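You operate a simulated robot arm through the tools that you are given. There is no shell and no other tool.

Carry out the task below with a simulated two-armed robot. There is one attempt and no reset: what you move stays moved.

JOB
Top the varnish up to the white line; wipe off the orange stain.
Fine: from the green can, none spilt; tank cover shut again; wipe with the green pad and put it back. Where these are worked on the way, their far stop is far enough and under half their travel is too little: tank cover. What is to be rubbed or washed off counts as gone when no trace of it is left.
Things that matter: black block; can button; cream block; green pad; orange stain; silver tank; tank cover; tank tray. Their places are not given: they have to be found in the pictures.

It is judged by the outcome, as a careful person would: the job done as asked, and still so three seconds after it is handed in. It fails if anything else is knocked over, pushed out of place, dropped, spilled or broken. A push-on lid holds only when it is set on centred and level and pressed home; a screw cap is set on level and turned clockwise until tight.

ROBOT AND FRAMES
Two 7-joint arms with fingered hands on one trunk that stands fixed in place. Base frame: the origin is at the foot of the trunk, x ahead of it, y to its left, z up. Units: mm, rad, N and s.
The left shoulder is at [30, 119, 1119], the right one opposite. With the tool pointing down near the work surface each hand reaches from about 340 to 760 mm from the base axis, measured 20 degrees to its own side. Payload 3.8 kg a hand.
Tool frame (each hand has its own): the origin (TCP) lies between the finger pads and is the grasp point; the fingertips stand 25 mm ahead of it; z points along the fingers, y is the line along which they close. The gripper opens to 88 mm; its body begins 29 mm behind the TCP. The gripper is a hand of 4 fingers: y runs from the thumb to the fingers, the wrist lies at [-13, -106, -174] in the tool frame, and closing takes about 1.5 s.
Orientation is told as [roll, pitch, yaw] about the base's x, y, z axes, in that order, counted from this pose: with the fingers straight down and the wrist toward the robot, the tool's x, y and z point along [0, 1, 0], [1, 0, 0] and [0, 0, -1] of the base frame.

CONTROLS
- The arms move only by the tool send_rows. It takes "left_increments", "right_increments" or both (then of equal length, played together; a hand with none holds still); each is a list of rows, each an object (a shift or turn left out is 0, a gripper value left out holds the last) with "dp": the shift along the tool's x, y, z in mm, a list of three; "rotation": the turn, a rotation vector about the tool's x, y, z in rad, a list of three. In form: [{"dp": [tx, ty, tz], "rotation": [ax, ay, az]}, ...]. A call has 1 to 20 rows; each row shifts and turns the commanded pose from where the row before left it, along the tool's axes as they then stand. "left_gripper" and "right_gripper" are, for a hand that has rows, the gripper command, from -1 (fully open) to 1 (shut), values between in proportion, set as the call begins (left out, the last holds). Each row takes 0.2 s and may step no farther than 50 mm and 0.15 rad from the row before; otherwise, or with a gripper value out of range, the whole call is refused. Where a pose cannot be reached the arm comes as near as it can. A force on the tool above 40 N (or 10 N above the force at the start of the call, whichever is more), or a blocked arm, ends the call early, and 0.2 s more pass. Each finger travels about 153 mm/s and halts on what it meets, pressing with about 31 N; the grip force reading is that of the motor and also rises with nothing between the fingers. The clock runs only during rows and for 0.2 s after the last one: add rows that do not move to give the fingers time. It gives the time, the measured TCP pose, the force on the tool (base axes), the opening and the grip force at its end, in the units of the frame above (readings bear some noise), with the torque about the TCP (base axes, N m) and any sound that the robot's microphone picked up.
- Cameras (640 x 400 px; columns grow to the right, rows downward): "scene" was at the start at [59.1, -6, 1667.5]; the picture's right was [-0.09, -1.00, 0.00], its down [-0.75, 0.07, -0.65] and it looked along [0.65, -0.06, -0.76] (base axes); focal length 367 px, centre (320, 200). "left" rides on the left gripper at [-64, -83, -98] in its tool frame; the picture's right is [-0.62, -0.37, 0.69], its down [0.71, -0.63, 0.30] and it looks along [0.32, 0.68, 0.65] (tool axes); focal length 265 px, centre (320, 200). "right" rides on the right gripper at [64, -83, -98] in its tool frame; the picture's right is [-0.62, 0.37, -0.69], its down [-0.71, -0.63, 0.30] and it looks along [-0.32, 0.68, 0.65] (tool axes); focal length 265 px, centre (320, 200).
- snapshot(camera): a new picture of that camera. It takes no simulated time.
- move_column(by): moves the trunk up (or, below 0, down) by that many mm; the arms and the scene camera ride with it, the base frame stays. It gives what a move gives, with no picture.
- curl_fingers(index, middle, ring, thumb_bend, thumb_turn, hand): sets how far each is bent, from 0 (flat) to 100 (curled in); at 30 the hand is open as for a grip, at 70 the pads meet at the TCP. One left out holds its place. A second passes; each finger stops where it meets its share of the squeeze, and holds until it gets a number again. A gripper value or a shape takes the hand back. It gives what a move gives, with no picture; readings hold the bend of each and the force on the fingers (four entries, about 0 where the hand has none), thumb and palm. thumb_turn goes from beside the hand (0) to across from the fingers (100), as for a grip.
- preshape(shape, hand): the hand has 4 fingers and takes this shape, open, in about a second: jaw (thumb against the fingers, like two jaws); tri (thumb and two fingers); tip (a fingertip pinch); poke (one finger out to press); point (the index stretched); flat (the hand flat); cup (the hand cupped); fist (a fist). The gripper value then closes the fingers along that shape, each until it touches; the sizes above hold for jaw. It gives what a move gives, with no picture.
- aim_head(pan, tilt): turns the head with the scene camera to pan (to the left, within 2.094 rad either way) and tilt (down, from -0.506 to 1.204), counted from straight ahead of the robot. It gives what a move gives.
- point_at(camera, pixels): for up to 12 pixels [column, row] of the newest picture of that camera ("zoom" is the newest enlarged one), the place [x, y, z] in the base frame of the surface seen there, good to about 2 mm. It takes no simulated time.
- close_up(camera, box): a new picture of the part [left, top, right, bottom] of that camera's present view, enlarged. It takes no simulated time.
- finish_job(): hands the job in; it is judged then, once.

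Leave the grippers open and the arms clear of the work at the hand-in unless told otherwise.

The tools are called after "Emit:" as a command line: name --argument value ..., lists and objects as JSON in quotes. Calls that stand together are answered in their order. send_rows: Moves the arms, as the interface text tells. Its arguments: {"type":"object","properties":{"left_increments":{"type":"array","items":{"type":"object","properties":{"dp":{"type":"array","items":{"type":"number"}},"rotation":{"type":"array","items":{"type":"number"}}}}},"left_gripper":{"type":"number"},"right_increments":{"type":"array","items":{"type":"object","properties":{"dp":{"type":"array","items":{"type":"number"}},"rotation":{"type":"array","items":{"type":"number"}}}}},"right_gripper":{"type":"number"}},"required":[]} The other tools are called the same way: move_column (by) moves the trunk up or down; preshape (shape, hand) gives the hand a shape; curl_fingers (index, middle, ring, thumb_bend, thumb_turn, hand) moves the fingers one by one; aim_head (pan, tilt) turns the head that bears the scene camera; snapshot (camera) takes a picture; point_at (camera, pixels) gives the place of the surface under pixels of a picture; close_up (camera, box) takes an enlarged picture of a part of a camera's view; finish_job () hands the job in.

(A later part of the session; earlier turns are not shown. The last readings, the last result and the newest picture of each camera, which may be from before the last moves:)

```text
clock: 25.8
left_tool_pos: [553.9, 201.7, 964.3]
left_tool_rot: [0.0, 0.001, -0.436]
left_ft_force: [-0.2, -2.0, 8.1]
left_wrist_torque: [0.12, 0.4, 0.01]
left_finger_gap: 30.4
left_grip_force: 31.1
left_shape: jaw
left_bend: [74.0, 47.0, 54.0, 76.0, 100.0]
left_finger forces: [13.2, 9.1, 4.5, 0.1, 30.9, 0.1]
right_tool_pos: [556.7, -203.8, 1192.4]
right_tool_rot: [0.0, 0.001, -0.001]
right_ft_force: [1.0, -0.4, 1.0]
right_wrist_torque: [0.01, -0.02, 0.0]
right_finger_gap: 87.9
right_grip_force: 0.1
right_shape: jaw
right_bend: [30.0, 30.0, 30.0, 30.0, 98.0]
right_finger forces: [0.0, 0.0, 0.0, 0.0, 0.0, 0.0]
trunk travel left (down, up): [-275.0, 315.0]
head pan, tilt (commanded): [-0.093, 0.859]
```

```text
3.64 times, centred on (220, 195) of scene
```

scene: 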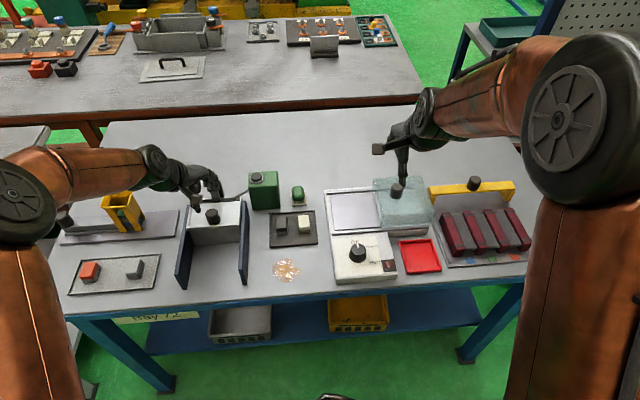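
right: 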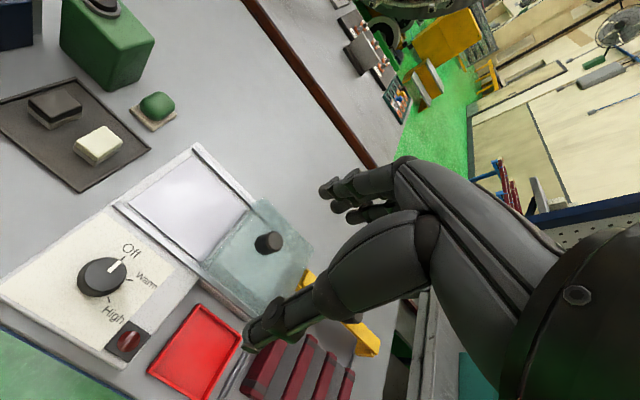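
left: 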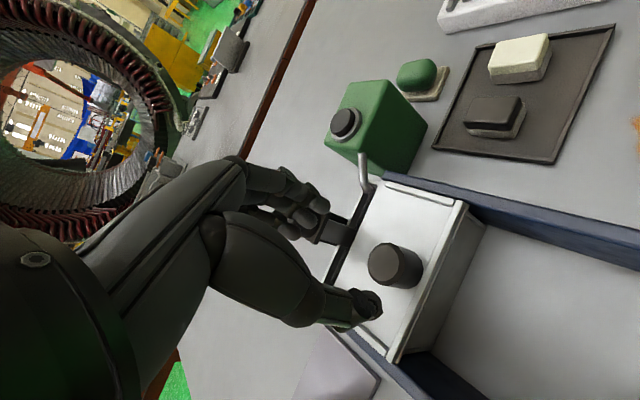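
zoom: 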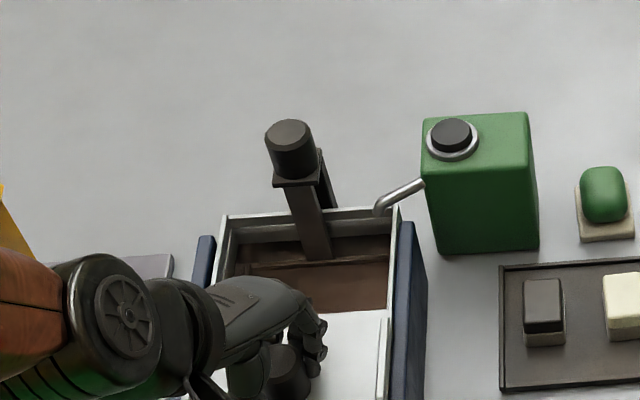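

Still sliding with low force. I continue to the stop.

Emit:
send_rows --left_increments '[{"dp": [-4.2, -9.1, 0]}, {"dp": [-4.2, -9.1, 0]}, {"dp": [-2.1, -4.55, 0]}, {"dp": [-2.1, -4.55, 0]}, {"dp": [-2.1, -4.55, 0]}, {"dp": [-2.1, -4.55, 0]}]'

Emit:
snapshot --camera "scene"

```text
clock: 27.2
left_tool_pos: [516.2, 202.3, 965.2]
left_tool_rot: [0.002, -0.001, -0.434]
left_ft_force: [19.7, 0.6, 2.1]
left_wrist_torque: [0.15, -0.49, 0.21]
left_finger_gap: 30.7
left_grip_force: 30.9
left_shape: jaw
left_bend: [76.0, 38.0, 39.0, 82.0, 100.0]
left_finger forces: [14.4, 18.2, 12.0, 0.0, 13.7, 0.0]
right_tool_pos: [559.8, -202.7, 1191.1]
right_tool_rot: [0.0, 0.002, 0.001]
right_ft_force: [-0.6, -1.0, -0.1]
right_wrist_torque: [0.0, 0.02, 0.01]
right_finger_gap: 87.9
right_grip_force: 0.0
right_shape: jaw
right_bend: [30.0, 30.0, 30.0, 30.0, 98.0]
right_finger forces: [0.0, 0.1, 0.0, 0.1, 0.0, 0.0]
trunk travel left (down, up): [-275.0, 315.0]
head pan, tilt (commanded): [-0.093, 0.859]
```

```text
taken
```

scene: 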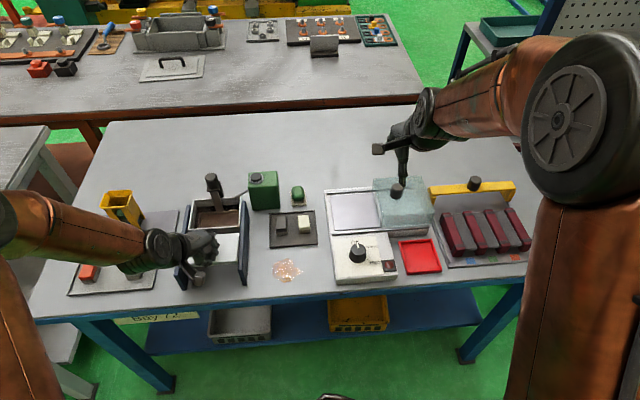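

The cover met its far stop: 20 N at x≈516, after about 120 mm of travel. I relax 3 mm, open the fingers, and then rise straight up.

Emit:
send_rows --left_gripper -0.4 --left_increments '[{"dp": [1.3, 2.7, 0]}, {}, {}, {}, {}, {}, {}]'

Emit:
send_rows --left_increments '[{"dp": [0, 0, -20]}, {"dp": [0, 0, -30]}, {"dp": [0, 0, -30]}, {"dp": [0, 0, -40]}, {"dp": [0, 0, -40]}, {}]'

Emit:
snapshot --camera "scene"

Emit:
snapshot --camera "left"

```text
clock: 28.8
left_tool_pos: [517.2, 201.6, 965.0]
left_tool_rot: [0.0, 0.0, -0.436]
left_ft_force: [1.3, -0.7, -1.2]
left_wrist_torque: [0.02, -0.01, 0.01]
left_finger_gap: 63.0
left_grip_force: 0.1
left_shape: jaw
left_bend: [28.0, 36.0, 34.0, 58.0, 99.0]
left_finger forces: [0.0, 1.3, 0.0, 0.0, 0.0, 0.0]
right_tool_pos: [558.7, -202.8, 1191.5]
right_tool_rot: [0.0, 0.0, 0.0]
right_ft_force: [-0.7, 0.2, 0.1]
right_wrist_torque: [-0.01, 0.01, 0.0]
right_finger_gap: 87.6
right_grip_force: 0.1
right_shape: jaw
right_bend: [30.0, 30.0, 30.0, 30.0, 98.0]
right_finger forces: [0.1, 0.0, 0.0, 0.1, 0.1, 0.0]
trunk travel left (down, up): [-275.0, 315.0]
head pan, tilt (commanded): [-0.093, 0.859]
```

```text
clock: 30.2
left_tool_pos: [516.1, 202.1, 1125.0]
left_tool_rot: [-0.003, 0.003, -0.433]
left_ft_force: [-0.4, -0.6, -0.7]
left_wrist_torque: [0.0, 0.01, 0.0]
left_finger_gap: 61.6
left_grip_force: 0.0
left_shape: jaw
left_bend: [28.0, 37.0, 34.0, 58.0, 99.0]
left_finger forces: [0.0, 0.0, 0.1, 0.0, 0.1, 0.1]
right_tool_pos: [559.7, -203.4, 1192.2]
right_tool_rot: [-0.001, 0.0, 0.0]
right_ft_force: [0.5, -0.5, 0.1]
right_wrist_torque: [-0.01, -0.03, -0.01]
right_finger_gap: 87.9
right_grip_force: 0.1
right_shape: jaw
right_bend: [30.0, 30.0, 30.0, 30.0, 98.0]
right_finger forces: [0.0, 0.1, 0.0, 0.0, 0.0, 0.0]
trunk travel left (down, up): [-275.0, 315.0]
head pan, tilt (commanded): [-0.093, 0.859]
```

```text
taken
```

scene: 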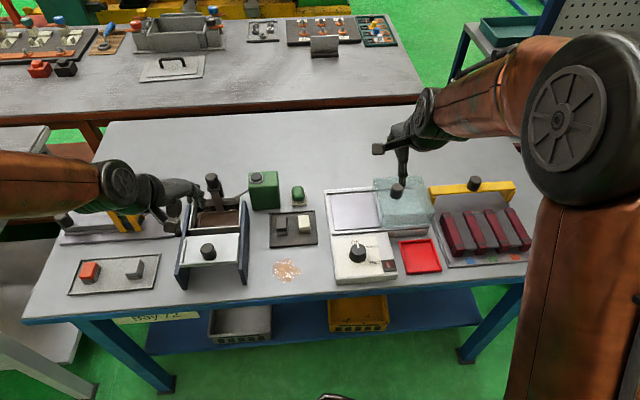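

```text
taken
```

left: 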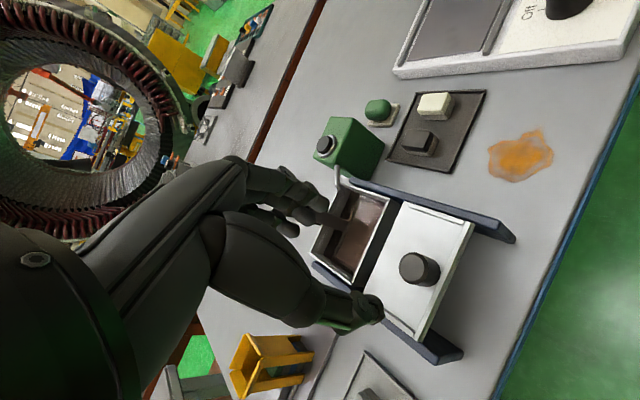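

The cover is fully open and brown varnish is visible. I look for the white line inside the tank.

Emit:
close_up --camera "scene" --box '[175, 165, 265, 245]'

Emit:
close_up --camera "left" --box '[290, 160, 430, 300]'

```text
5.00 times, centred on (220, 205) of scene
```

zoom: 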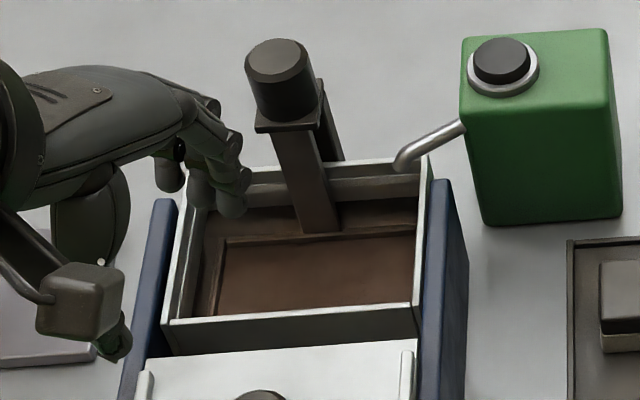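

```text
2.86 times, centred on (360, 230) of left
```

zoom: 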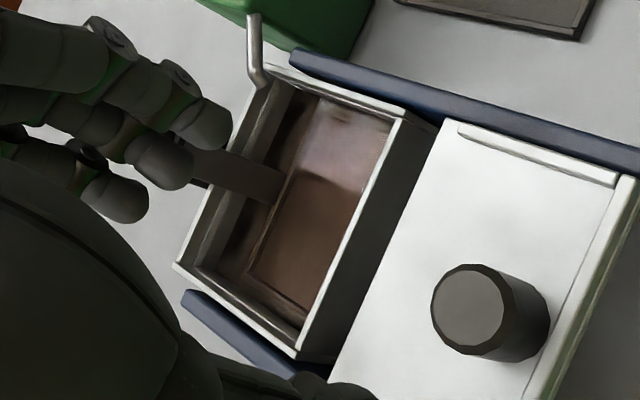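

The tray inside the tank lies under the varnish, attached to the rear post. I zoom in hard on the inner walls.

Emit:
close_up --camera "scene" --box '[198, 192, 262, 232]'

Emit:
close_up --camera "left" --box '[335, 175, 405, 225]'

```text
10.00 times, centred on (230, 212) of scene
```

zoom: 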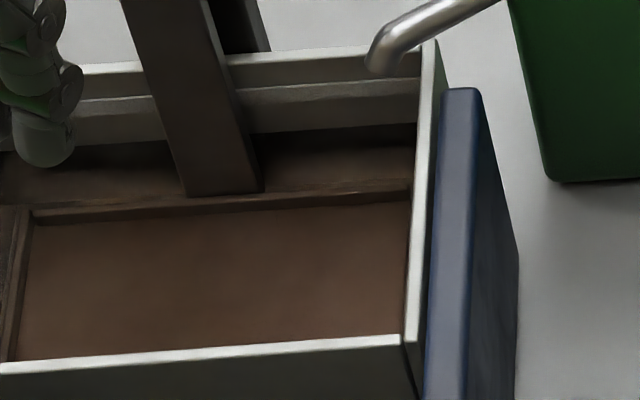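

```text
8.00 times, centred on (370, 200) of left
```

zoom: 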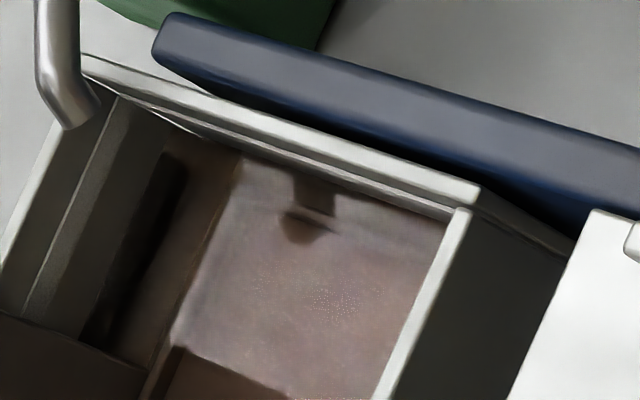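

I measure depths across the back wall and liquid in the scene close-up: rim, bands, dark band, tray floor.

Emit:
close_up --camera "scene" --box '[198, 192, 262, 232]'

Emit:
point_at --camera "zoom" --pixels '[[320, 55], [320, 72], [320, 84], [320, 92], [320, 110], [320, 125], [320, 140], [320, 165], [320, 190], [320, 215], [320, 280], [320, 330]]'

Emit:
point_at --camera "zoom" --pixels '[[120, 80], [120, 105], [120, 130], [120, 160], [410, 90], [410, 140], [408, 180], [425, 100], [425, 200], [415, 320], [20, 250], [8, 300]]'

```text
10.00 times, centred on (230, 212) of scene
```

zoom: 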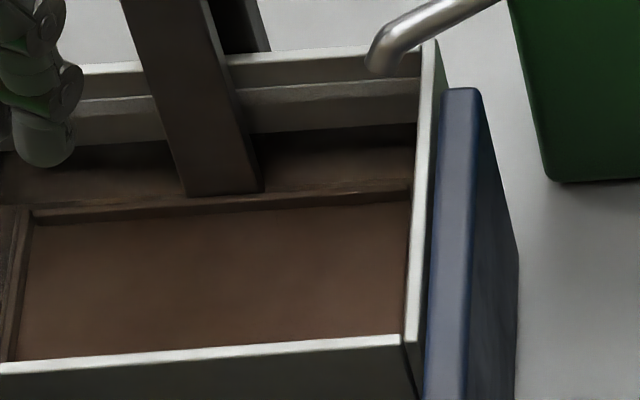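

```text
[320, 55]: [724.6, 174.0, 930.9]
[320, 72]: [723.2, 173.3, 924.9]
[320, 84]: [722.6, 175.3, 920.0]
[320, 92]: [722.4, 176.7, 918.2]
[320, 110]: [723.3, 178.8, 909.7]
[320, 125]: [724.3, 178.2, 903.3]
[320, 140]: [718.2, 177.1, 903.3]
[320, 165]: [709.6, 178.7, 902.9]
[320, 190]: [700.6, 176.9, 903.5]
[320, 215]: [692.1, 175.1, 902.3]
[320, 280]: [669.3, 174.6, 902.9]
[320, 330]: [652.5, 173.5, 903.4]
```

```text
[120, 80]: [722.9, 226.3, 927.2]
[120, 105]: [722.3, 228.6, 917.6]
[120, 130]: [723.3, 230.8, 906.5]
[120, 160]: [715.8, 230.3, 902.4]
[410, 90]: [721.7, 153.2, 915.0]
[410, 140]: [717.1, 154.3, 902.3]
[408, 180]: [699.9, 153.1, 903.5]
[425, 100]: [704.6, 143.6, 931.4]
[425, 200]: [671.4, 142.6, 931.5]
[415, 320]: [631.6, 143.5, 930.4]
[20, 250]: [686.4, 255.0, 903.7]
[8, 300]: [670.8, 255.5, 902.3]
```

The varnish surface is at z≈903 and the rim at z≈931. There is a faint lighter line on the back wall near z≈919. I zoom further to make out the white line.

Emit:
close_up --camera "scene" --box '[222, 194, 242, 207]'

Emit:
close_up --camera "left" --box '[332, 180, 364, 225]'

```text
16.00 times, centred on (232, 200) of scene
```

zoom: 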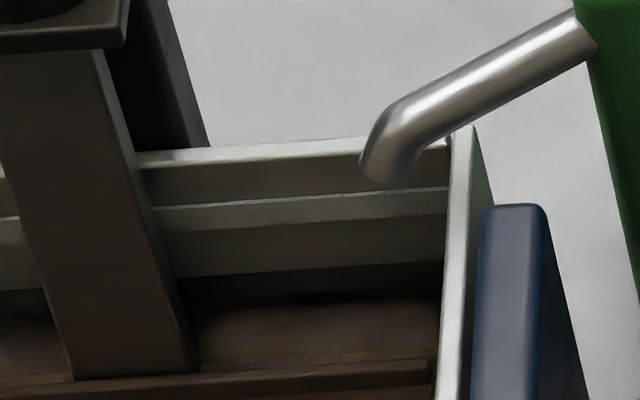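

```text
8.89 times, centred on (348, 202) of left
```

zoom: 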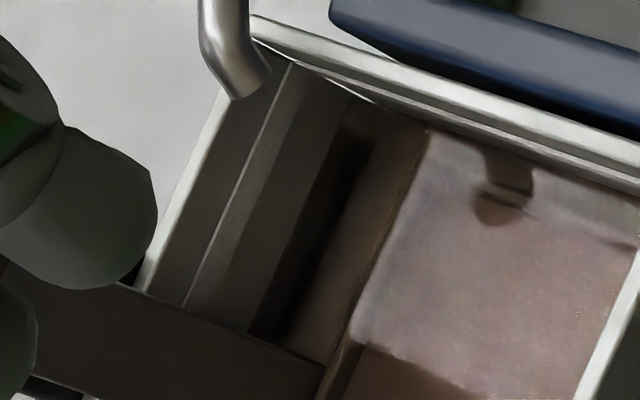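

There's a lighter stripe on the back wall (rows 200–232 in the scene zoom). I measure its top and bottom edges.

Emit:
close_up --camera "scene" --box '[222, 194, 242, 207]'

Emit:
point_at --camera "zoom" --pixels '[[300, 185], [300, 195], [300, 200], [300, 205], [300, 210], [300, 215], [300, 220], [300, 225], [300, 230], [300, 240], [300, 255], [300, 270]]'

```text
16.00 times, centred on (232, 200) of scene
```

zoom: 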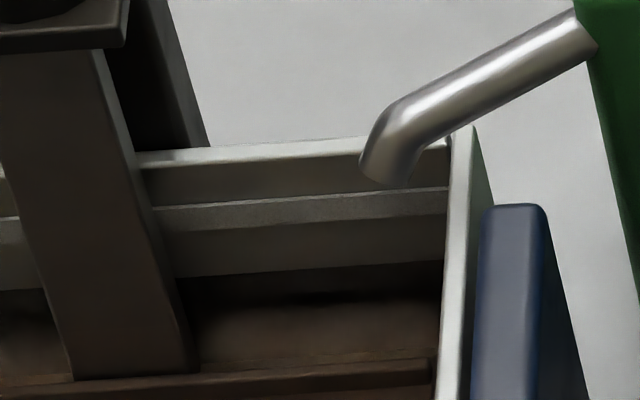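

```text
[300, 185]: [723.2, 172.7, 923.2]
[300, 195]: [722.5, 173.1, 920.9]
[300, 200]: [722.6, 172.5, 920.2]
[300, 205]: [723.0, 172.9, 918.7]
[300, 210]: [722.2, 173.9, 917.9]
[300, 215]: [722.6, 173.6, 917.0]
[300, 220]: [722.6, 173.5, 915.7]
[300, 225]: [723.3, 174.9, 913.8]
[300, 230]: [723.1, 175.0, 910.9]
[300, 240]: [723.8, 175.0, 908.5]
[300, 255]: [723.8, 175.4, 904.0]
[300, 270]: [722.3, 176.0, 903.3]
```

The white stripe spans z≈914–920 and the varnish is at 903, so about 14 mm is needed. I'll press the can's black button with one left-hand finger. First I shape the hand to poke while it's in the clear, and measure the button.

Emit:
preshape --shape "poke" --hand "left"

Emit:
snapshot --camera "left"

Emit:
close_up --camera "scene" --box '[140, 140, 300, 240]'

```text
clock: 31.1
left_tool_pos: [514.9, 201.0, 1125.3]
left_tool_rot: [0.0, 0.0, -0.435]
left_ft_force: [0.1, -0.3, 0.8]
left_wrist_torque: [0.03, -0.02, -0.03]
left_finger_gap: 0.0
left_grip_force: 0.0
left_shape: poke
left_bend: [70.0, 70.0, 99.0, 100.0, 100.0]
left_finger forces: [0.0, 0.0, 0.0, 0.1, 0.0, 0.1]
right_tool_pos: [558.6, -203.4, 1191.2]
right_tool_rot: [0.0, 0.0, -0.001]
right_ft_force: [0.7, 1.1, -0.2]
right_wrist_torque: [0.02, 0.0, 0.0]
right_finger_gap: 87.6
right_grip_force: 0.0
right_shape: jaw
right_bend: [30.0, 30.0, 30.0, 30.0, 98.0]
right_finger forces: [0.0, 0.0, 0.1, 0.0, 0.0, 0.0]
trunk travel left (down, up): [-275.0, 315.0]
head pan, tilt (commanded): [-0.093, 0.859]
```

```text
taken
```

left: 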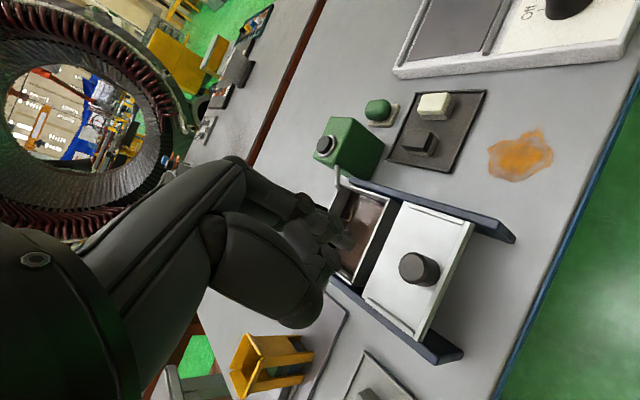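

```text
4.00 times, centred on (220, 190) of scene
```

zoom: 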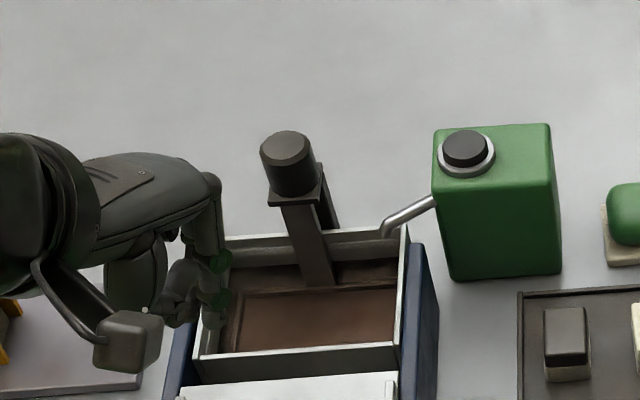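

The poke shape bends index and middle to 70 (tips at the TCP line) with ring and thumb curled. I zoom on the fingertips to see what sticks out furthest.

Emit:
close_up --camera "left" --box '[230, 170, 390, 310]'

Emit:
point_at --camera "zoom" --pixels '[[470, 250], [440, 225], [450, 290], [420, 265], [400, 320], [360, 360], [480, 270], [330, 100], [380, 200], [430, 330]]'

```text
2.86 times, centred on (310, 240) of left
```

zoom: 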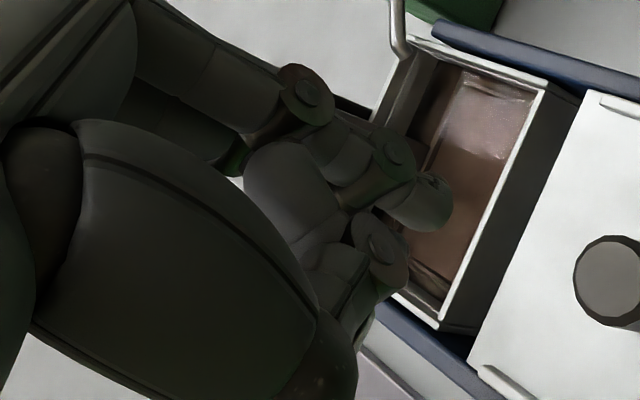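

```text
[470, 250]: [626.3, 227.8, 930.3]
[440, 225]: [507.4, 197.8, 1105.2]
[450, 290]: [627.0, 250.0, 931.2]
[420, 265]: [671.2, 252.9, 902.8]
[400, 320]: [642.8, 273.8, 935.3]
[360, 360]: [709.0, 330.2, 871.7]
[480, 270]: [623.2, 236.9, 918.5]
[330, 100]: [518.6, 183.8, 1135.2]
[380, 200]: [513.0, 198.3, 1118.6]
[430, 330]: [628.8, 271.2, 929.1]
```

I zoom the scene view on the poking fingers and measure the tip.

Emit:
close_up --camera "scene" --box '[165, 175, 215, 230]'

```text
7.27 times, centred on (190, 202) of scene
```

zoom: 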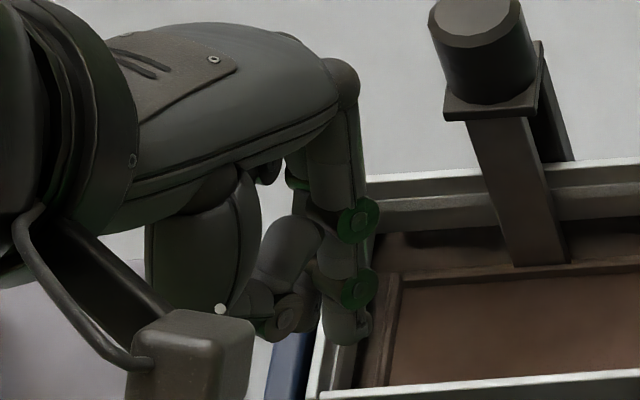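

Emit:
point_at --camera "zoom" --pixels '[[345, 335], [345, 310], [330, 320], [355, 290], [358, 325], [285, 320], [265, 300], [300, 250], [355, 220], [335, 180], [320, 345], [272, 335]]'

```text
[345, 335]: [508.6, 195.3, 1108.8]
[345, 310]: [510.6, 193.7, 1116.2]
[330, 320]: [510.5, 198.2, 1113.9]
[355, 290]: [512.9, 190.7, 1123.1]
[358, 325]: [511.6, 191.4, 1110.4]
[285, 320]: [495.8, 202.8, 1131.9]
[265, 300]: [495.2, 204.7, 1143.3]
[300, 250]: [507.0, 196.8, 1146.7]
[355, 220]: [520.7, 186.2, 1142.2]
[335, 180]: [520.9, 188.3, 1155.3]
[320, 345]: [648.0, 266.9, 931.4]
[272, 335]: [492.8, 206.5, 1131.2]
```

The poking fingertip lies nearly on the TCP axis, about 25 mm ahead. Next I measure the button top exactly.

Emit:
close_up --camera "scene" --box '[236, 164, 288, 214]'

Emit:
point_at --camera "zoom" --pixels '[[240, 70], [220, 70], [265, 70], [240, 52], [240, 90], [240, 105], [205, 80], [285, 65], [330, 60], [300, 130]]'

```text
8.00 times, centred on (262, 189) of scene
```

zoom: 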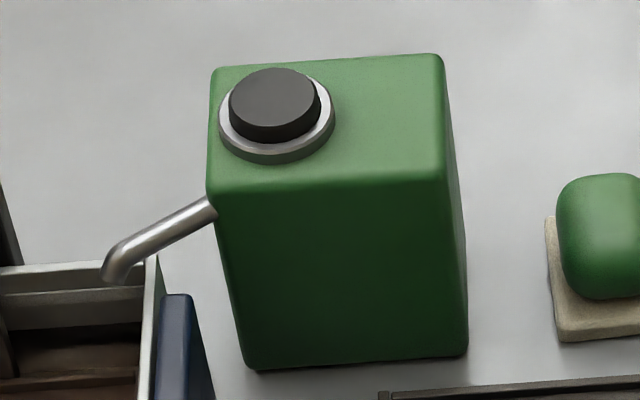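

```text
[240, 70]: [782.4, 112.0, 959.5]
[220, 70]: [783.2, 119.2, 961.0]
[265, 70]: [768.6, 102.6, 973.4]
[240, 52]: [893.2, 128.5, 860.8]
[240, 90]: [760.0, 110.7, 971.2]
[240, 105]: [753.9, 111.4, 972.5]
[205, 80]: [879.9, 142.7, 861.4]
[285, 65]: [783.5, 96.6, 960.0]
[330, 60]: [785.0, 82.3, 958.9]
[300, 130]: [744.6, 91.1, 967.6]
```

Emit:
point_at --camera "zoom" --pixels '[[273, 97], [232, 98], [315, 98], [273, 72], [273, 122], [273, 138], [273, 152], [110, 265], [120, 275]]'

```text
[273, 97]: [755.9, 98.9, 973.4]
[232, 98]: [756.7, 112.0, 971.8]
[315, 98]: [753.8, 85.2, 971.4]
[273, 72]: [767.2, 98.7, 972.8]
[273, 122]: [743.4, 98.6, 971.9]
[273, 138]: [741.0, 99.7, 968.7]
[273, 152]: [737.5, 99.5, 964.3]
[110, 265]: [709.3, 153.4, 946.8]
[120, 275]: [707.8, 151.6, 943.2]
```

The button's centre is (755.5, 98.7), top z 972.5, about 27 mm across. I move the poking hand over it at height.

Emit:
send_rows --left_increments '[{"dp": [1.1, 37.2, 5]}, {"dp": [1.1, 37.2, 5]}, {"dp": [1.1, 37.2, 5]}, {"dp": [1.1, 37.2, 5]}, {"dp": [1.1, 37.2, 5]}, {"dp": [1.1, 37.2, 5]}, {"dp": [1.1, 37.2, 5]}, {}]'

Emit:
snapshot --camera "scene"

Emit:
snapshot --camera "left"

```text
clock: 32.9
left_tool_pos: [741.6, 105.1, 1090.5]
left_tool_rot: [-0.002, 0.003, -0.436]
left_ft_force: [-0.7, 0.3, -0.2]
left_wrist_torque: [-0.03, -0.01, -0.01]
left_finger_gap: 0.0
left_grip_force: 0.1
left_shape: poke
left_bend: [70.0, 70.0, 99.0, 100.0, 100.0]
left_finger forces: [0.0, 0.0, 0.0, 0.0, 0.1, 0.0]
left hand out of reach, approached as far as the arm can: row 7
right_tool_pos: [559.4, -201.4, 1190.6]
right_tool_rot: [0.0, 0.001, 0.001]
right_ft_force: [-0.1, -0.1, -0.2]
right_wrist_torque: [0.01, 0.0, 0.0]
right_finger_gap: 87.9
right_grip_force: 0.1
right_shape: jaw
right_bend: [30.0, 30.0, 30.0, 30.0, 98.0]
right_finger forces: [0.1, 0.0, 0.0, 0.0, 0.0, 0.1]
trunk travel left (down, up): [-275.0, 315.0]
head pan, tilt (commanded): [-0.093, 0.859]
```

```text
taken
```

scene: 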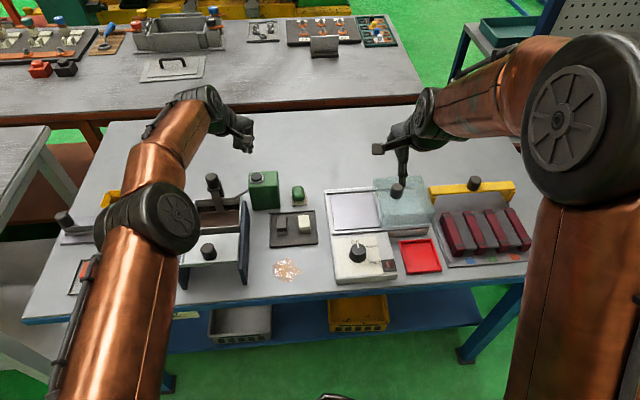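

```text
taken
```

left: 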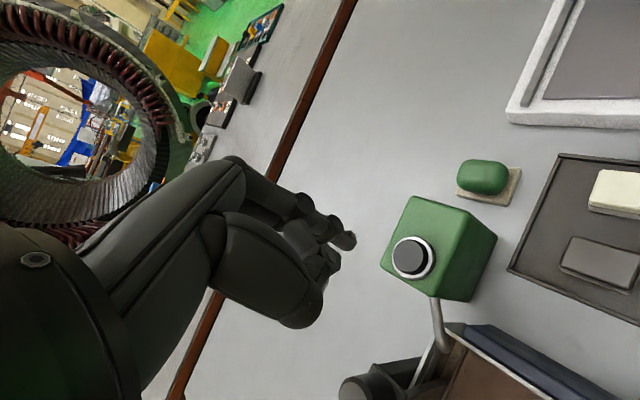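

The reach ends just short of the button with the hand vertical (x 741). I tilt the fingers forward about 20° so the wrist stays closer, and look at the pose again.

Emit:
send_rows --left_increments '[{"rotation": [-0.117, 0, 0]}, {"rotation": [-0.117, 0, 0]}, {"rotation": [-0.117, 0, 0]}, {}]'

Emit:
snapshot --camera "scene"

Emit:
snapshot --camera "left"

```text
clock: 33.9
left_tool_pos: [740.5, 104.3, 1091.7]
left_tool_rot: [-0.001, -0.352, -0.434]
left_ft_force: [0.2, 0.3, -0.6]
left_wrist_torque: [0.01, -0.01, -0.04]
left_finger_gap: 0.0
left_grip_force: 0.1
left_shape: poke
left_bend: [70.0, 70.0, 99.0, 100.0, 100.0]
left_finger forces: [0.0, 0.1, 0.0, 0.0, 0.0, 0.0]
right_tool_pos: [559.9, -203.3, 1192.3]
right_tool_rot: [0.0, 0.001, 0.0]
right_ft_force: [-0.5, -0.1, 0.9]
right_wrist_torque: [0.0, 0.01, -0.01]
right_finger_gap: 87.7
right_grip_force: 0.0
right_shape: jaw
right_bend: [30.0, 30.0, 30.0, 30.0, 98.0]
right_finger forces: [0.0, 0.0, 0.1, 0.0, 0.1, 0.0]
trunk travel left (down, up): [-275.0, 315.0]
head pan, tilt (commanded): [-0.093, 0.859]
```

```text
taken
```

scene: 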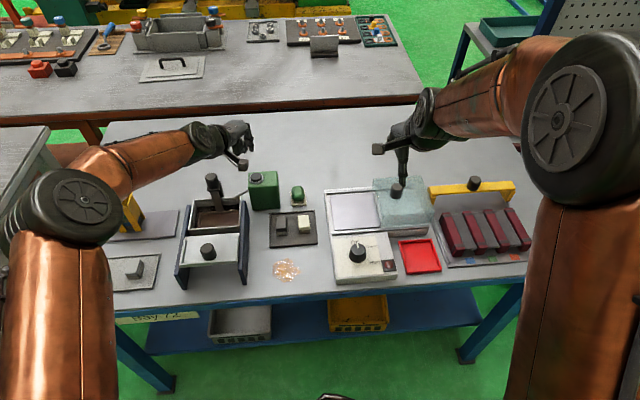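

```text
taken
```

left: 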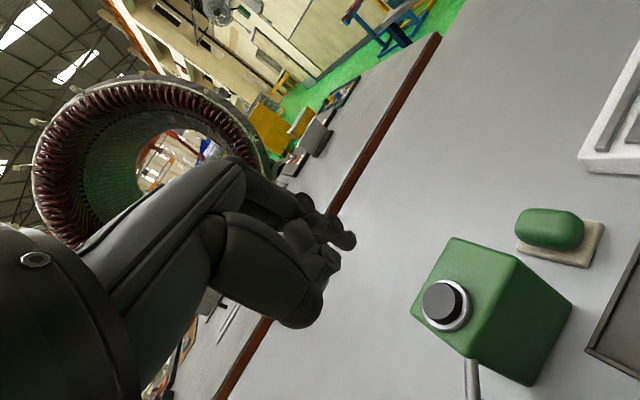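

The elbow moved outward and reach is comfortable. I verify the actual fingertip place in the scene zoom.

Emit:
close_up --camera "scene" --box '[200, 110, 290, 190]'

Emit:
close_up --camera "left" --box '[240, 170, 400, 310]'

```text
5.00 times, centred on (245, 150) of scene
```

zoom: 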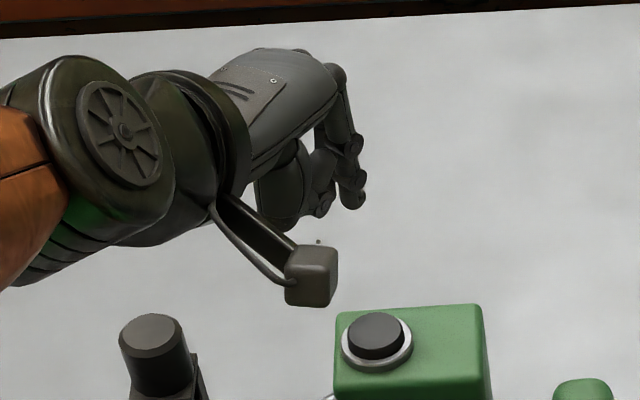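

```text
2.86 times, centred on (320, 240) of left
```

zoom: 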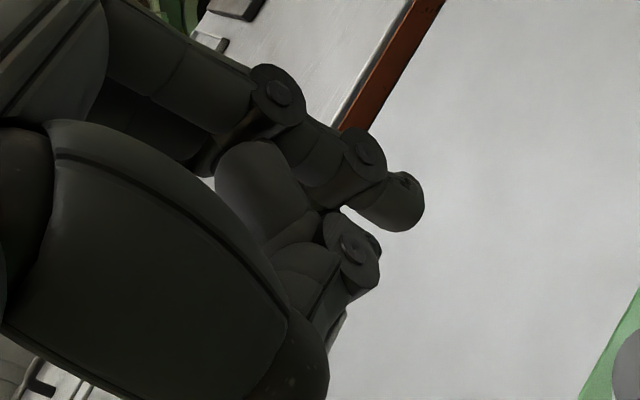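

Emit:
point_at --camera "zoom" --pixels '[[405, 215], [415, 195], [390, 200], [410, 225], [370, 200], [365, 270], [350, 250]]'

```text
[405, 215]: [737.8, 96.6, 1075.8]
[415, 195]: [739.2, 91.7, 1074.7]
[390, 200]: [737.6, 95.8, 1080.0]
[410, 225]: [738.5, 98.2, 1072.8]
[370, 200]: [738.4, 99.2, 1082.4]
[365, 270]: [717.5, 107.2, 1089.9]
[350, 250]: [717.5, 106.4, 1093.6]
```

The fingertip is at about (746,96,1068). I move it over the button centre and lower it to about 15 mm above the top.

Emit:
send_rows --left_increments '[{"dp": [1.2, -4.2, 15.5]}, {"dp": [1.2, -4.2, 15.5]}, {"dp": [1.2, -4.2, 15.5]}, {"dp": [1.2, -4.2, 15.5]}, {"dp": [1.2, -4.2, 15.5]}, {}]'

Emit:
close_up --camera "scene" --box '[180, 140, 300, 240]'

Emit:
close_up --camera "left" --box '[240, 150, 480, 370]'

```text
clock: 35.3
left_tool_pos: [748.7, 107.4, 1010.8]
left_tool_rot: [0.0, -0.351, -0.434]
left_ft_force: [0.6, -0.2, 0.8]
left_wrist_torque: [-0.02, 0.01, 0.02]
left_finger_gap: 0.1
left_grip_force: 0.0
left_shape: poke
left_bend: [70.0, 70.0, 99.0, 100.0, 100.0]
left_finger forces: [0.0, 0.0, 0.1, 0.0, 0.0, 0.0]
right_tool_pos: [558.5, -202.1, 1191.7]
right_tool_rot: [0.0, -0.001, 0.001]
right_ft_force: [-0.1, 0.0, 0.1]
right_wrist_torque: [0.0, 0.02, -0.01]
right_finger_gap: 87.7
right_grip_force: 0.0
right_shape: jaw
right_bend: [30.0, 30.0, 30.0, 30.0, 98.0]
right_finger forces: [0.1, 0.0, 0.1, 0.0, 0.0, 0.0]
trunk travel left (down, up): [-275.0, 315.0]
head pan, tilt (commanded): [-0.093, 0.859]
```

```text
4.00 times, centred on (240, 190) of scene
```

zoom: 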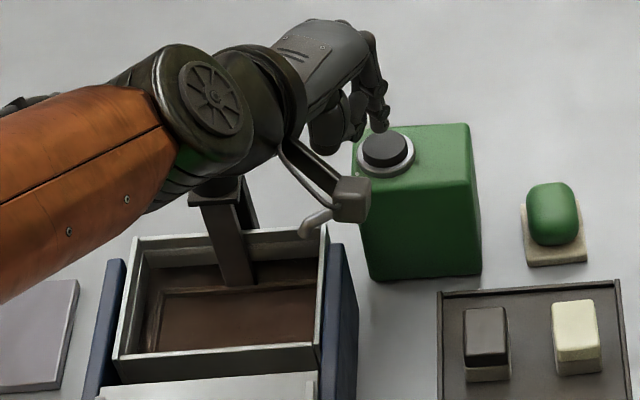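

```text
1.82 times, centred on (360, 260) of left
```

zoom: 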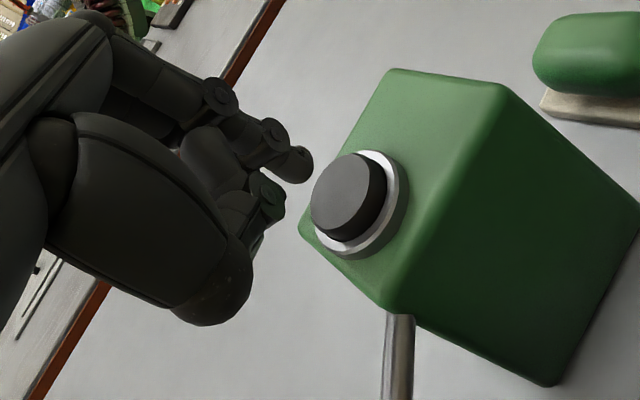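

The tip is estimated at (754.5,99.3,987), right over the button. I descend 10 mm and then inch down by 2 mm, with single rows so any flow stays short.

Emit:
send_rows --left_increments '[{"dp": [0, -1.7, 4.7]}, {"dp": [0, -1.7, 4.7]}, {}]'

Emit:
close_up --camera "left" --box '[280, 180, 440, 320]'

Emit:
close_up --camera "scene" --box '[200, 150, 290, 230]'

```text
clock: 36.1
left_tool_pos: [748.8, 108.0, 1000.6]
left_tool_rot: [0.0, -0.351, -0.435]
left_ft_force: [0.1, 0.1, 0.6]
left_wrist_torque: [-0.03, 0.03, 0.02]
left_finger_gap: 0.1
left_grip_force: 0.0
left_shape: poke
left_bend: [70.0, 70.0, 99.0, 100.0, 100.0]
left_finger forces: [0.0, 0.1, 0.0, 0.0, 0.0, 0.1]
right_tool_pos: [558.7, -202.9, 1192.4]
right_tool_rot: [-0.001, 0.001, -0.001]
right_ft_force: [0.9, -0.6, -0.1]
right_wrist_torque: [0.03, -0.04, -0.02]
right_finger_gap: 87.6
right_grip_force: 0.0
right_shape: jaw
right_bend: [30.0, 30.0, 30.0, 30.0, 98.0]
right_finger forces: [0.0, 0.1, 0.1, 0.1, 0.1, 0.0]
trunk travel left (down, up): [-275.0, 315.0]
head pan, tilt (commanded): [-0.093, 0.859]
```

```text
2.86 times, centred on (360, 250) of left
```

zoom: 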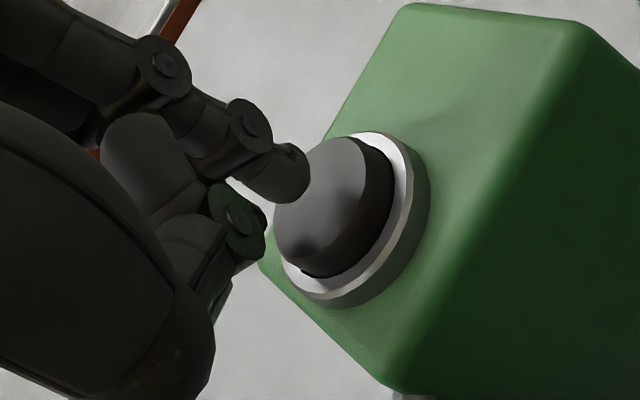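

```text
5.00 times, centred on (245, 190) of scene
```

zoom: 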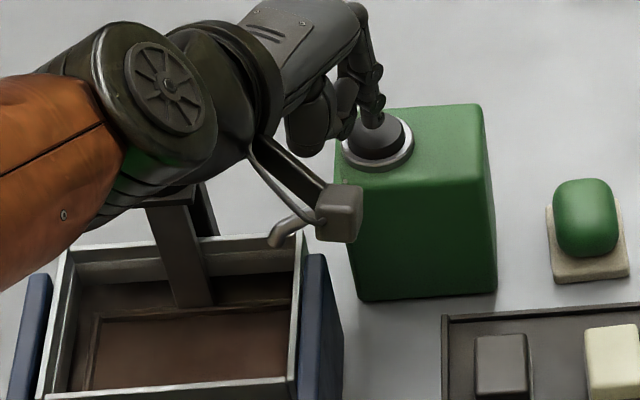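

The fingertip is just above the button. I go down 4 mm in two small rows.

Emit:
send_rows --left_increments '[{"dp": [0, -0.7, 1.9]}, {"dp": [0, -0.7, 1.9]}]'

Emit:
close_up --camera "left" --box '[280, 180, 440, 320]'

```text
clock: 36.7
left_tool_pos: [749.7, 108.3, 996.1]
left_tool_rot: [0.001, -0.35, -0.433]
left_ft_force: [0.1, 0.0, -0.6]
left_wrist_torque: [0.02, 0.01, -0.01]
left_finger_gap: 0.1
left_grip_force: 0.1
left_shape: poke
left_bend: [70.0, 70.0, 99.0, 100.0, 100.0]
left_finger forces: [0.0, 0.1, 0.0, 0.0, 0.1, 0.1]
right_tool_pos: [557.9, -202.6, 1191.8]
right_tool_rot: [-0.001, -0.002, -0.001]
right_ft_force: [0.3, -0.3, -0.4]
right_wrist_torque: [0.0, -0.02, 0.0]
right_finger_gap: 87.9
right_grip_force: 0.0
right_shape: jaw
right_bend: [30.0, 30.0, 30.0, 30.0, 98.0]
right_finger forces: [0.1, 0.1, 0.0, 0.0, 0.0, 0.0]
trunk travel left (down, up): [-275.0, 315.0]
head pan, tilt (commanded): [-0.093, 0.859]
```

```text
2.86 times, centred on (360, 250) of left
```

zoom: 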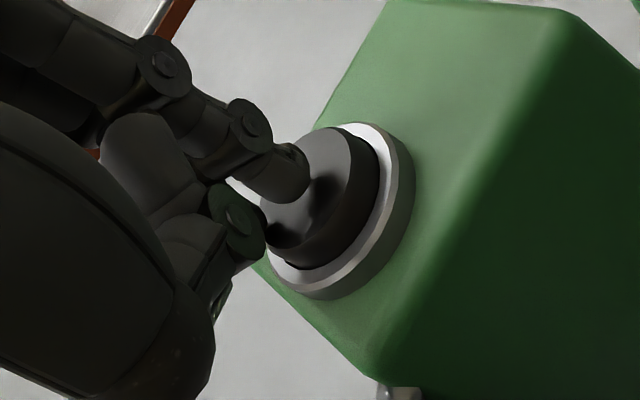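

Nearly touching. Another 2 mm.

Emit:
send_rows --left_increments '[{"dp": [0, -0.7, 1.9]}]'

Emit:
close_up --camera "scene" --box '[200, 150, 290, 230]'

```text
clock: 37.1
left_tool_pos: [748.7, 108.7, 995.8]
left_tool_rot: [0.002, -0.351, -0.435]
left_ft_force: [0.0, -0.7, 1.6]
left_wrist_torque: [0.0, 0.03, -0.05]
left_finger_gap: 0.0
left_grip_force: 0.0
left_shape: poke
left_bend: [70.0, 70.0, 99.0, 100.0, 100.0]
left_finger forces: [0.0, 1.1, 0.0, 0.0, 0.0, 0.0]
right_tool_pos: [558.8, -203.2, 1190.6]
right_tool_rot: [0.0, 0.0, 0.001]
right_ft_force: [0.5, -0.2, 0.1]
right_wrist_torque: [0.01, 0.0, 0.02]
right_finger_gap: 87.6
right_grip_force: 0.0
right_shape: jaw
right_bend: [30.0, 30.0, 30.0, 30.0, 98.0]
right_finger forces: [0.0, 0.0, 0.0, 0.0, 0.1, 0.0]
trunk travel left (down, up): [-275.0, 315.0]
head pan, tilt (commanded): [-0.093, 0.859]
```

```text
5.00 times, centred on (245, 190) of scene
```

zoom: 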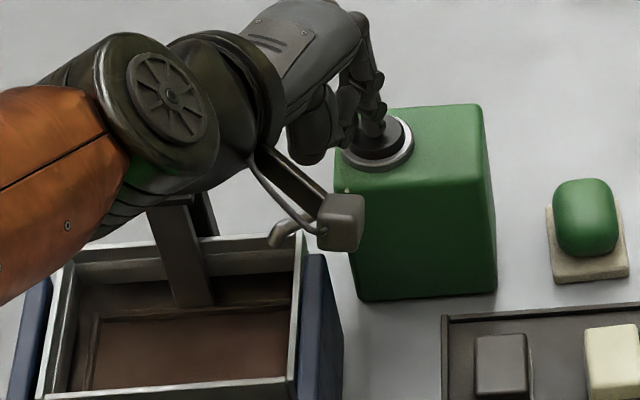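

Contact: 1.1 N on the middle finger. I press 2 mm further and look at the spout and level after.

Emit:
send_rows --left_increments '[{"dp": [0, -0.7, 1.9]}]'

Emit:
close_up --camera "scene" --box '[206, 190, 266, 230]'

```text
clock: 37.5
left_tool_pos: [749.2, 106.7, 992.8]
left_tool_rot: [0.0, -0.353, -0.436]
left_ft_force: [0.4, -0.7, 3.5]
left_wrist_torque: [0.0, -0.02, -0.01]
left_finger_gap: 0.0
left_grip_force: 0.0
left_shape: poke
left_bend: [70.0, 70.0, 99.0, 100.0, 100.0]
left_finger forces: [0.1, 3.2, 0.0, 0.0, 0.0, 0.0]
right_tool_pos: [557.2, -202.3, 1191.2]
right_tool_rot: [0.001, 0.0, -0.001]
right_ft_force: [0.8, 0.0, -0.7]
right_wrist_torque: [0.01, 0.01, 0.0]
right_finger_gap: 87.8
right_grip_force: 0.0
right_shape: jaw
right_bend: [30.0, 30.0, 30.0, 30.0, 98.0]
right_finger forces: [0.0, 0.1, 0.1, 0.0, 0.0, 0.0]
trunk travel left (down, up): [-275.0, 315.0]
head pan, tilt (commanded): [-0.093, 0.859]
heard: click
```

```text
10.00 times, centred on (236, 210) of scene
```

zoom: 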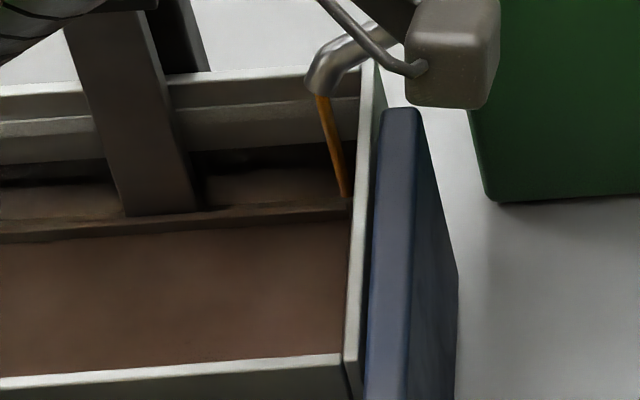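

A click, and an amber stream runs from the spout into the tank. I measure the level now, then hold for a short time.

Emit:
point_at --camera "zoom" --pixels '[[260, 190], [260, 260], [150, 300], [260, 150], [260, 110], [280, 165]]'

Emit:
send_rows --left_increments '[{}, {}, {}, {}]'

Emit:
close_up --camera "scene" --box '[206, 190, 266, 230]'

Emit:
point_at --camera "zoom" --pixels '[[260, 190], [260, 260], [150, 300], [260, 150], [260, 110], [280, 165]]'

```text
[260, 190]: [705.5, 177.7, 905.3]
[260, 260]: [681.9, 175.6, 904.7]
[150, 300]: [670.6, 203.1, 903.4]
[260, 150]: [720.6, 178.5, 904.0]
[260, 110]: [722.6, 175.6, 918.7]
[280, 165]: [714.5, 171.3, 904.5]
```

```text
clock: 38.5
left_tool_pos: [747.7, 107.2, 993.3]
left_tool_rot: [0.002, -0.352, -0.435]
left_ft_force: [2.0, 0.2, 4.3]
left_wrist_torque: [0.0, -0.11, 0.01]
left_finger_gap: 0.2
left_grip_force: 0.0
left_shape: poke
left_bend: [70.0, 70.0, 99.0, 100.0, 100.0]
left_finger forces: [0.1, 3.8, 0.0, 0.1, 0.0, 0.0]
right_tool_pos: [558.7, -201.8, 1191.6]
right_tool_rot: [0.0, 0.002, 0.001]
right_ft_force: [-0.4, 0.1, -0.5]
right_wrist_torque: [0.0, -0.01, -0.02]
right_finger_gap: 87.6
right_grip_force: 0.0
right_shape: jaw
right_bend: [30.0, 30.0, 30.0, 30.0, 98.0]
right_finger forces: [0.0, 0.0, 0.0, 0.0, 0.0, 0.0]
trunk travel left (down, up): [-275.0, 315.0]
head pan, tilt (commanded): [-0.093, 0.859]
```

```text
10.00 times, centred on (236, 210) of scene
```

zoom: 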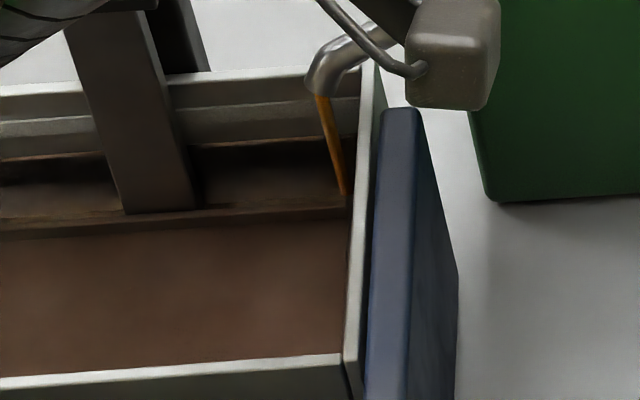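

```text
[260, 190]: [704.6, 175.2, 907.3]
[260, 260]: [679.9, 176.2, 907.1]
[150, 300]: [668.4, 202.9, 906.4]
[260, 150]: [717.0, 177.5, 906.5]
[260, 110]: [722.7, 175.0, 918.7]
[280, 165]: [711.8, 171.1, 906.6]
```

The level rose from about 904.5 to 906.8 in 1 s, so roughly 2.3 mm/s. About 10 mm remains to the stripe's middle (917). I hold 2.2 s more and check.

Emit:
send_rows --left_increments '[{}, {}, {}, {}, {}, {}, {}, {}, {}, {}]'

Emit:
close_up --camera "scene" --box '[206, 190, 266, 230]'

Emit:
point_at --camera "zoom" --pixels '[[260, 190], [260, 260], [150, 300], [260, 165], [260, 110], [280, 175], [200, 260], [50, 250], [260, 120], [260, 130]]'

```text
clock: 40.7
left_tool_pos: [747.3, 107.4, 992.6]
left_tool_rot: [0.0, -0.35, -0.434]
left_ft_force: [2.3, 0.3, 3.3]
left_wrist_torque: [0.03, -0.05, 0.01]
left_finger_gap: 0.0
left_grip_force: 0.1
left_shape: poke
left_bend: [70.0, 70.0, 99.0, 100.0, 100.0]
left_finger forces: [0.1, 3.9, 0.0, 0.0, 0.1, 0.0]
right_tool_pos: [558.7, -202.3, 1192.5]
right_tool_rot: [-0.001, -0.003, -0.001]
right_ft_force: [-0.2, -0.1, 0.4]
right_wrist_torque: [0.0, -0.01, -0.02]
right_finger_gap: 87.6
right_grip_force: 0.0
right_shape: jaw
right_bend: [30.0, 30.0, 30.0, 30.0, 98.0]
right_finger forces: [0.0, 0.0, 0.0, 0.0, 0.0, 0.1]
trunk travel left (down, up): [-275.0, 315.0]
head pan, tilt (commanded): [-0.093, 0.859]
```

```text
10.00 times, centred on (236, 210) of scene
```

zoom: 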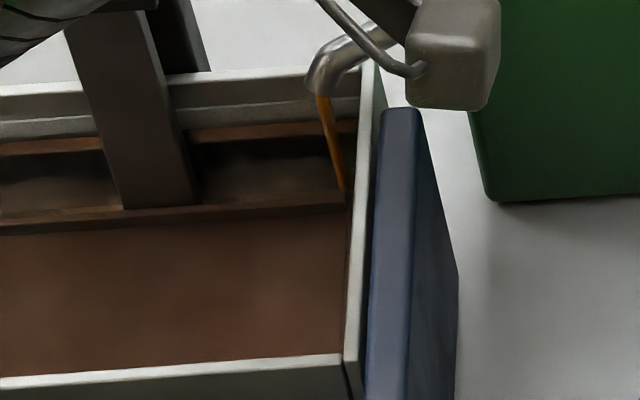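

```text
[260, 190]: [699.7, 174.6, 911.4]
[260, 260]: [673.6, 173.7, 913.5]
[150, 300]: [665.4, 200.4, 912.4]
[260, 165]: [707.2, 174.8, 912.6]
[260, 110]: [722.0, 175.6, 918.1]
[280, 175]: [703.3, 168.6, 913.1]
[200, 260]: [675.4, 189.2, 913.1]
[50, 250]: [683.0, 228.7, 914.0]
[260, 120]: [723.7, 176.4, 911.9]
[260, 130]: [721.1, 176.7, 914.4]
```

The level is now about 912.9, reaching the stripe's lower edge (914). I hold another 0.6 s and check again.

Emit:
send_rows --left_increments '[{}, {}]'

Emit:
close_up --camera "scene" --box '[222, 194, 242, 207]'

Emit:
point_at --camera "zoom" --pixels '[[300, 280], [300, 300], [250, 290], [350, 290], [400, 330], [300, 340], [400, 290], [300, 240], [300, 230], [300, 220], [300, 210], [300, 200]]'

```text
clock: 41.3
left_tool_pos: [748.7, 108.3, 992.7]
left_tool_rot: [0.001, -0.352, -0.435]
left_ft_force: [1.6, 0.4, 3.5]
left_wrist_torque: [0.01, -0.08, -0.02]
left_finger_gap: 0.1
left_grip_force: 0.1
left_shape: poke
left_bend: [70.0, 70.0, 99.0, 100.0, 100.0]
left_finger forces: [0.0, 3.8, 0.0, 0.0, 0.0, 0.1]
right_tool_pos: [558.5, -203.9, 1190.5]
right_tool_rot: [0.0, 0.001, -0.001]
right_ft_force: [-0.1, -0.3, -0.8]
right_wrist_torque: [-0.01, -0.01, 0.02]
right_finger_gap: 87.7
right_grip_force: 0.1
right_shape: jaw
right_bend: [30.0, 30.0, 30.0, 30.0, 98.0]
right_finger forces: [0.0, 0.1, 0.0, 0.0, 0.0, 0.1]
trunk travel left (down, up): [-275.0, 315.0]
head pan, tilt (commanded): [-0.093, 0.859]
```

```text
16.00 times, centred on (232, 200) of scene
```

zoom: 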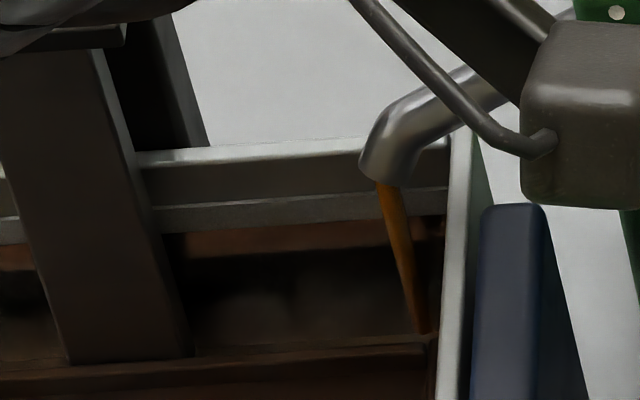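

```text
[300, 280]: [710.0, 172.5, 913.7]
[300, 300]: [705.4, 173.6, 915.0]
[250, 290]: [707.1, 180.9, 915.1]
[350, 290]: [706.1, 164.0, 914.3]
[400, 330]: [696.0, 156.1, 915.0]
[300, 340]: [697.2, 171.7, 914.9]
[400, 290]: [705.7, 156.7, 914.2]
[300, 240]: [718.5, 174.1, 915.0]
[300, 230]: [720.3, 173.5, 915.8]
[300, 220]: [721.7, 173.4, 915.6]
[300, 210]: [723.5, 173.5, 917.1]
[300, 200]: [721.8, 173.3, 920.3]
```

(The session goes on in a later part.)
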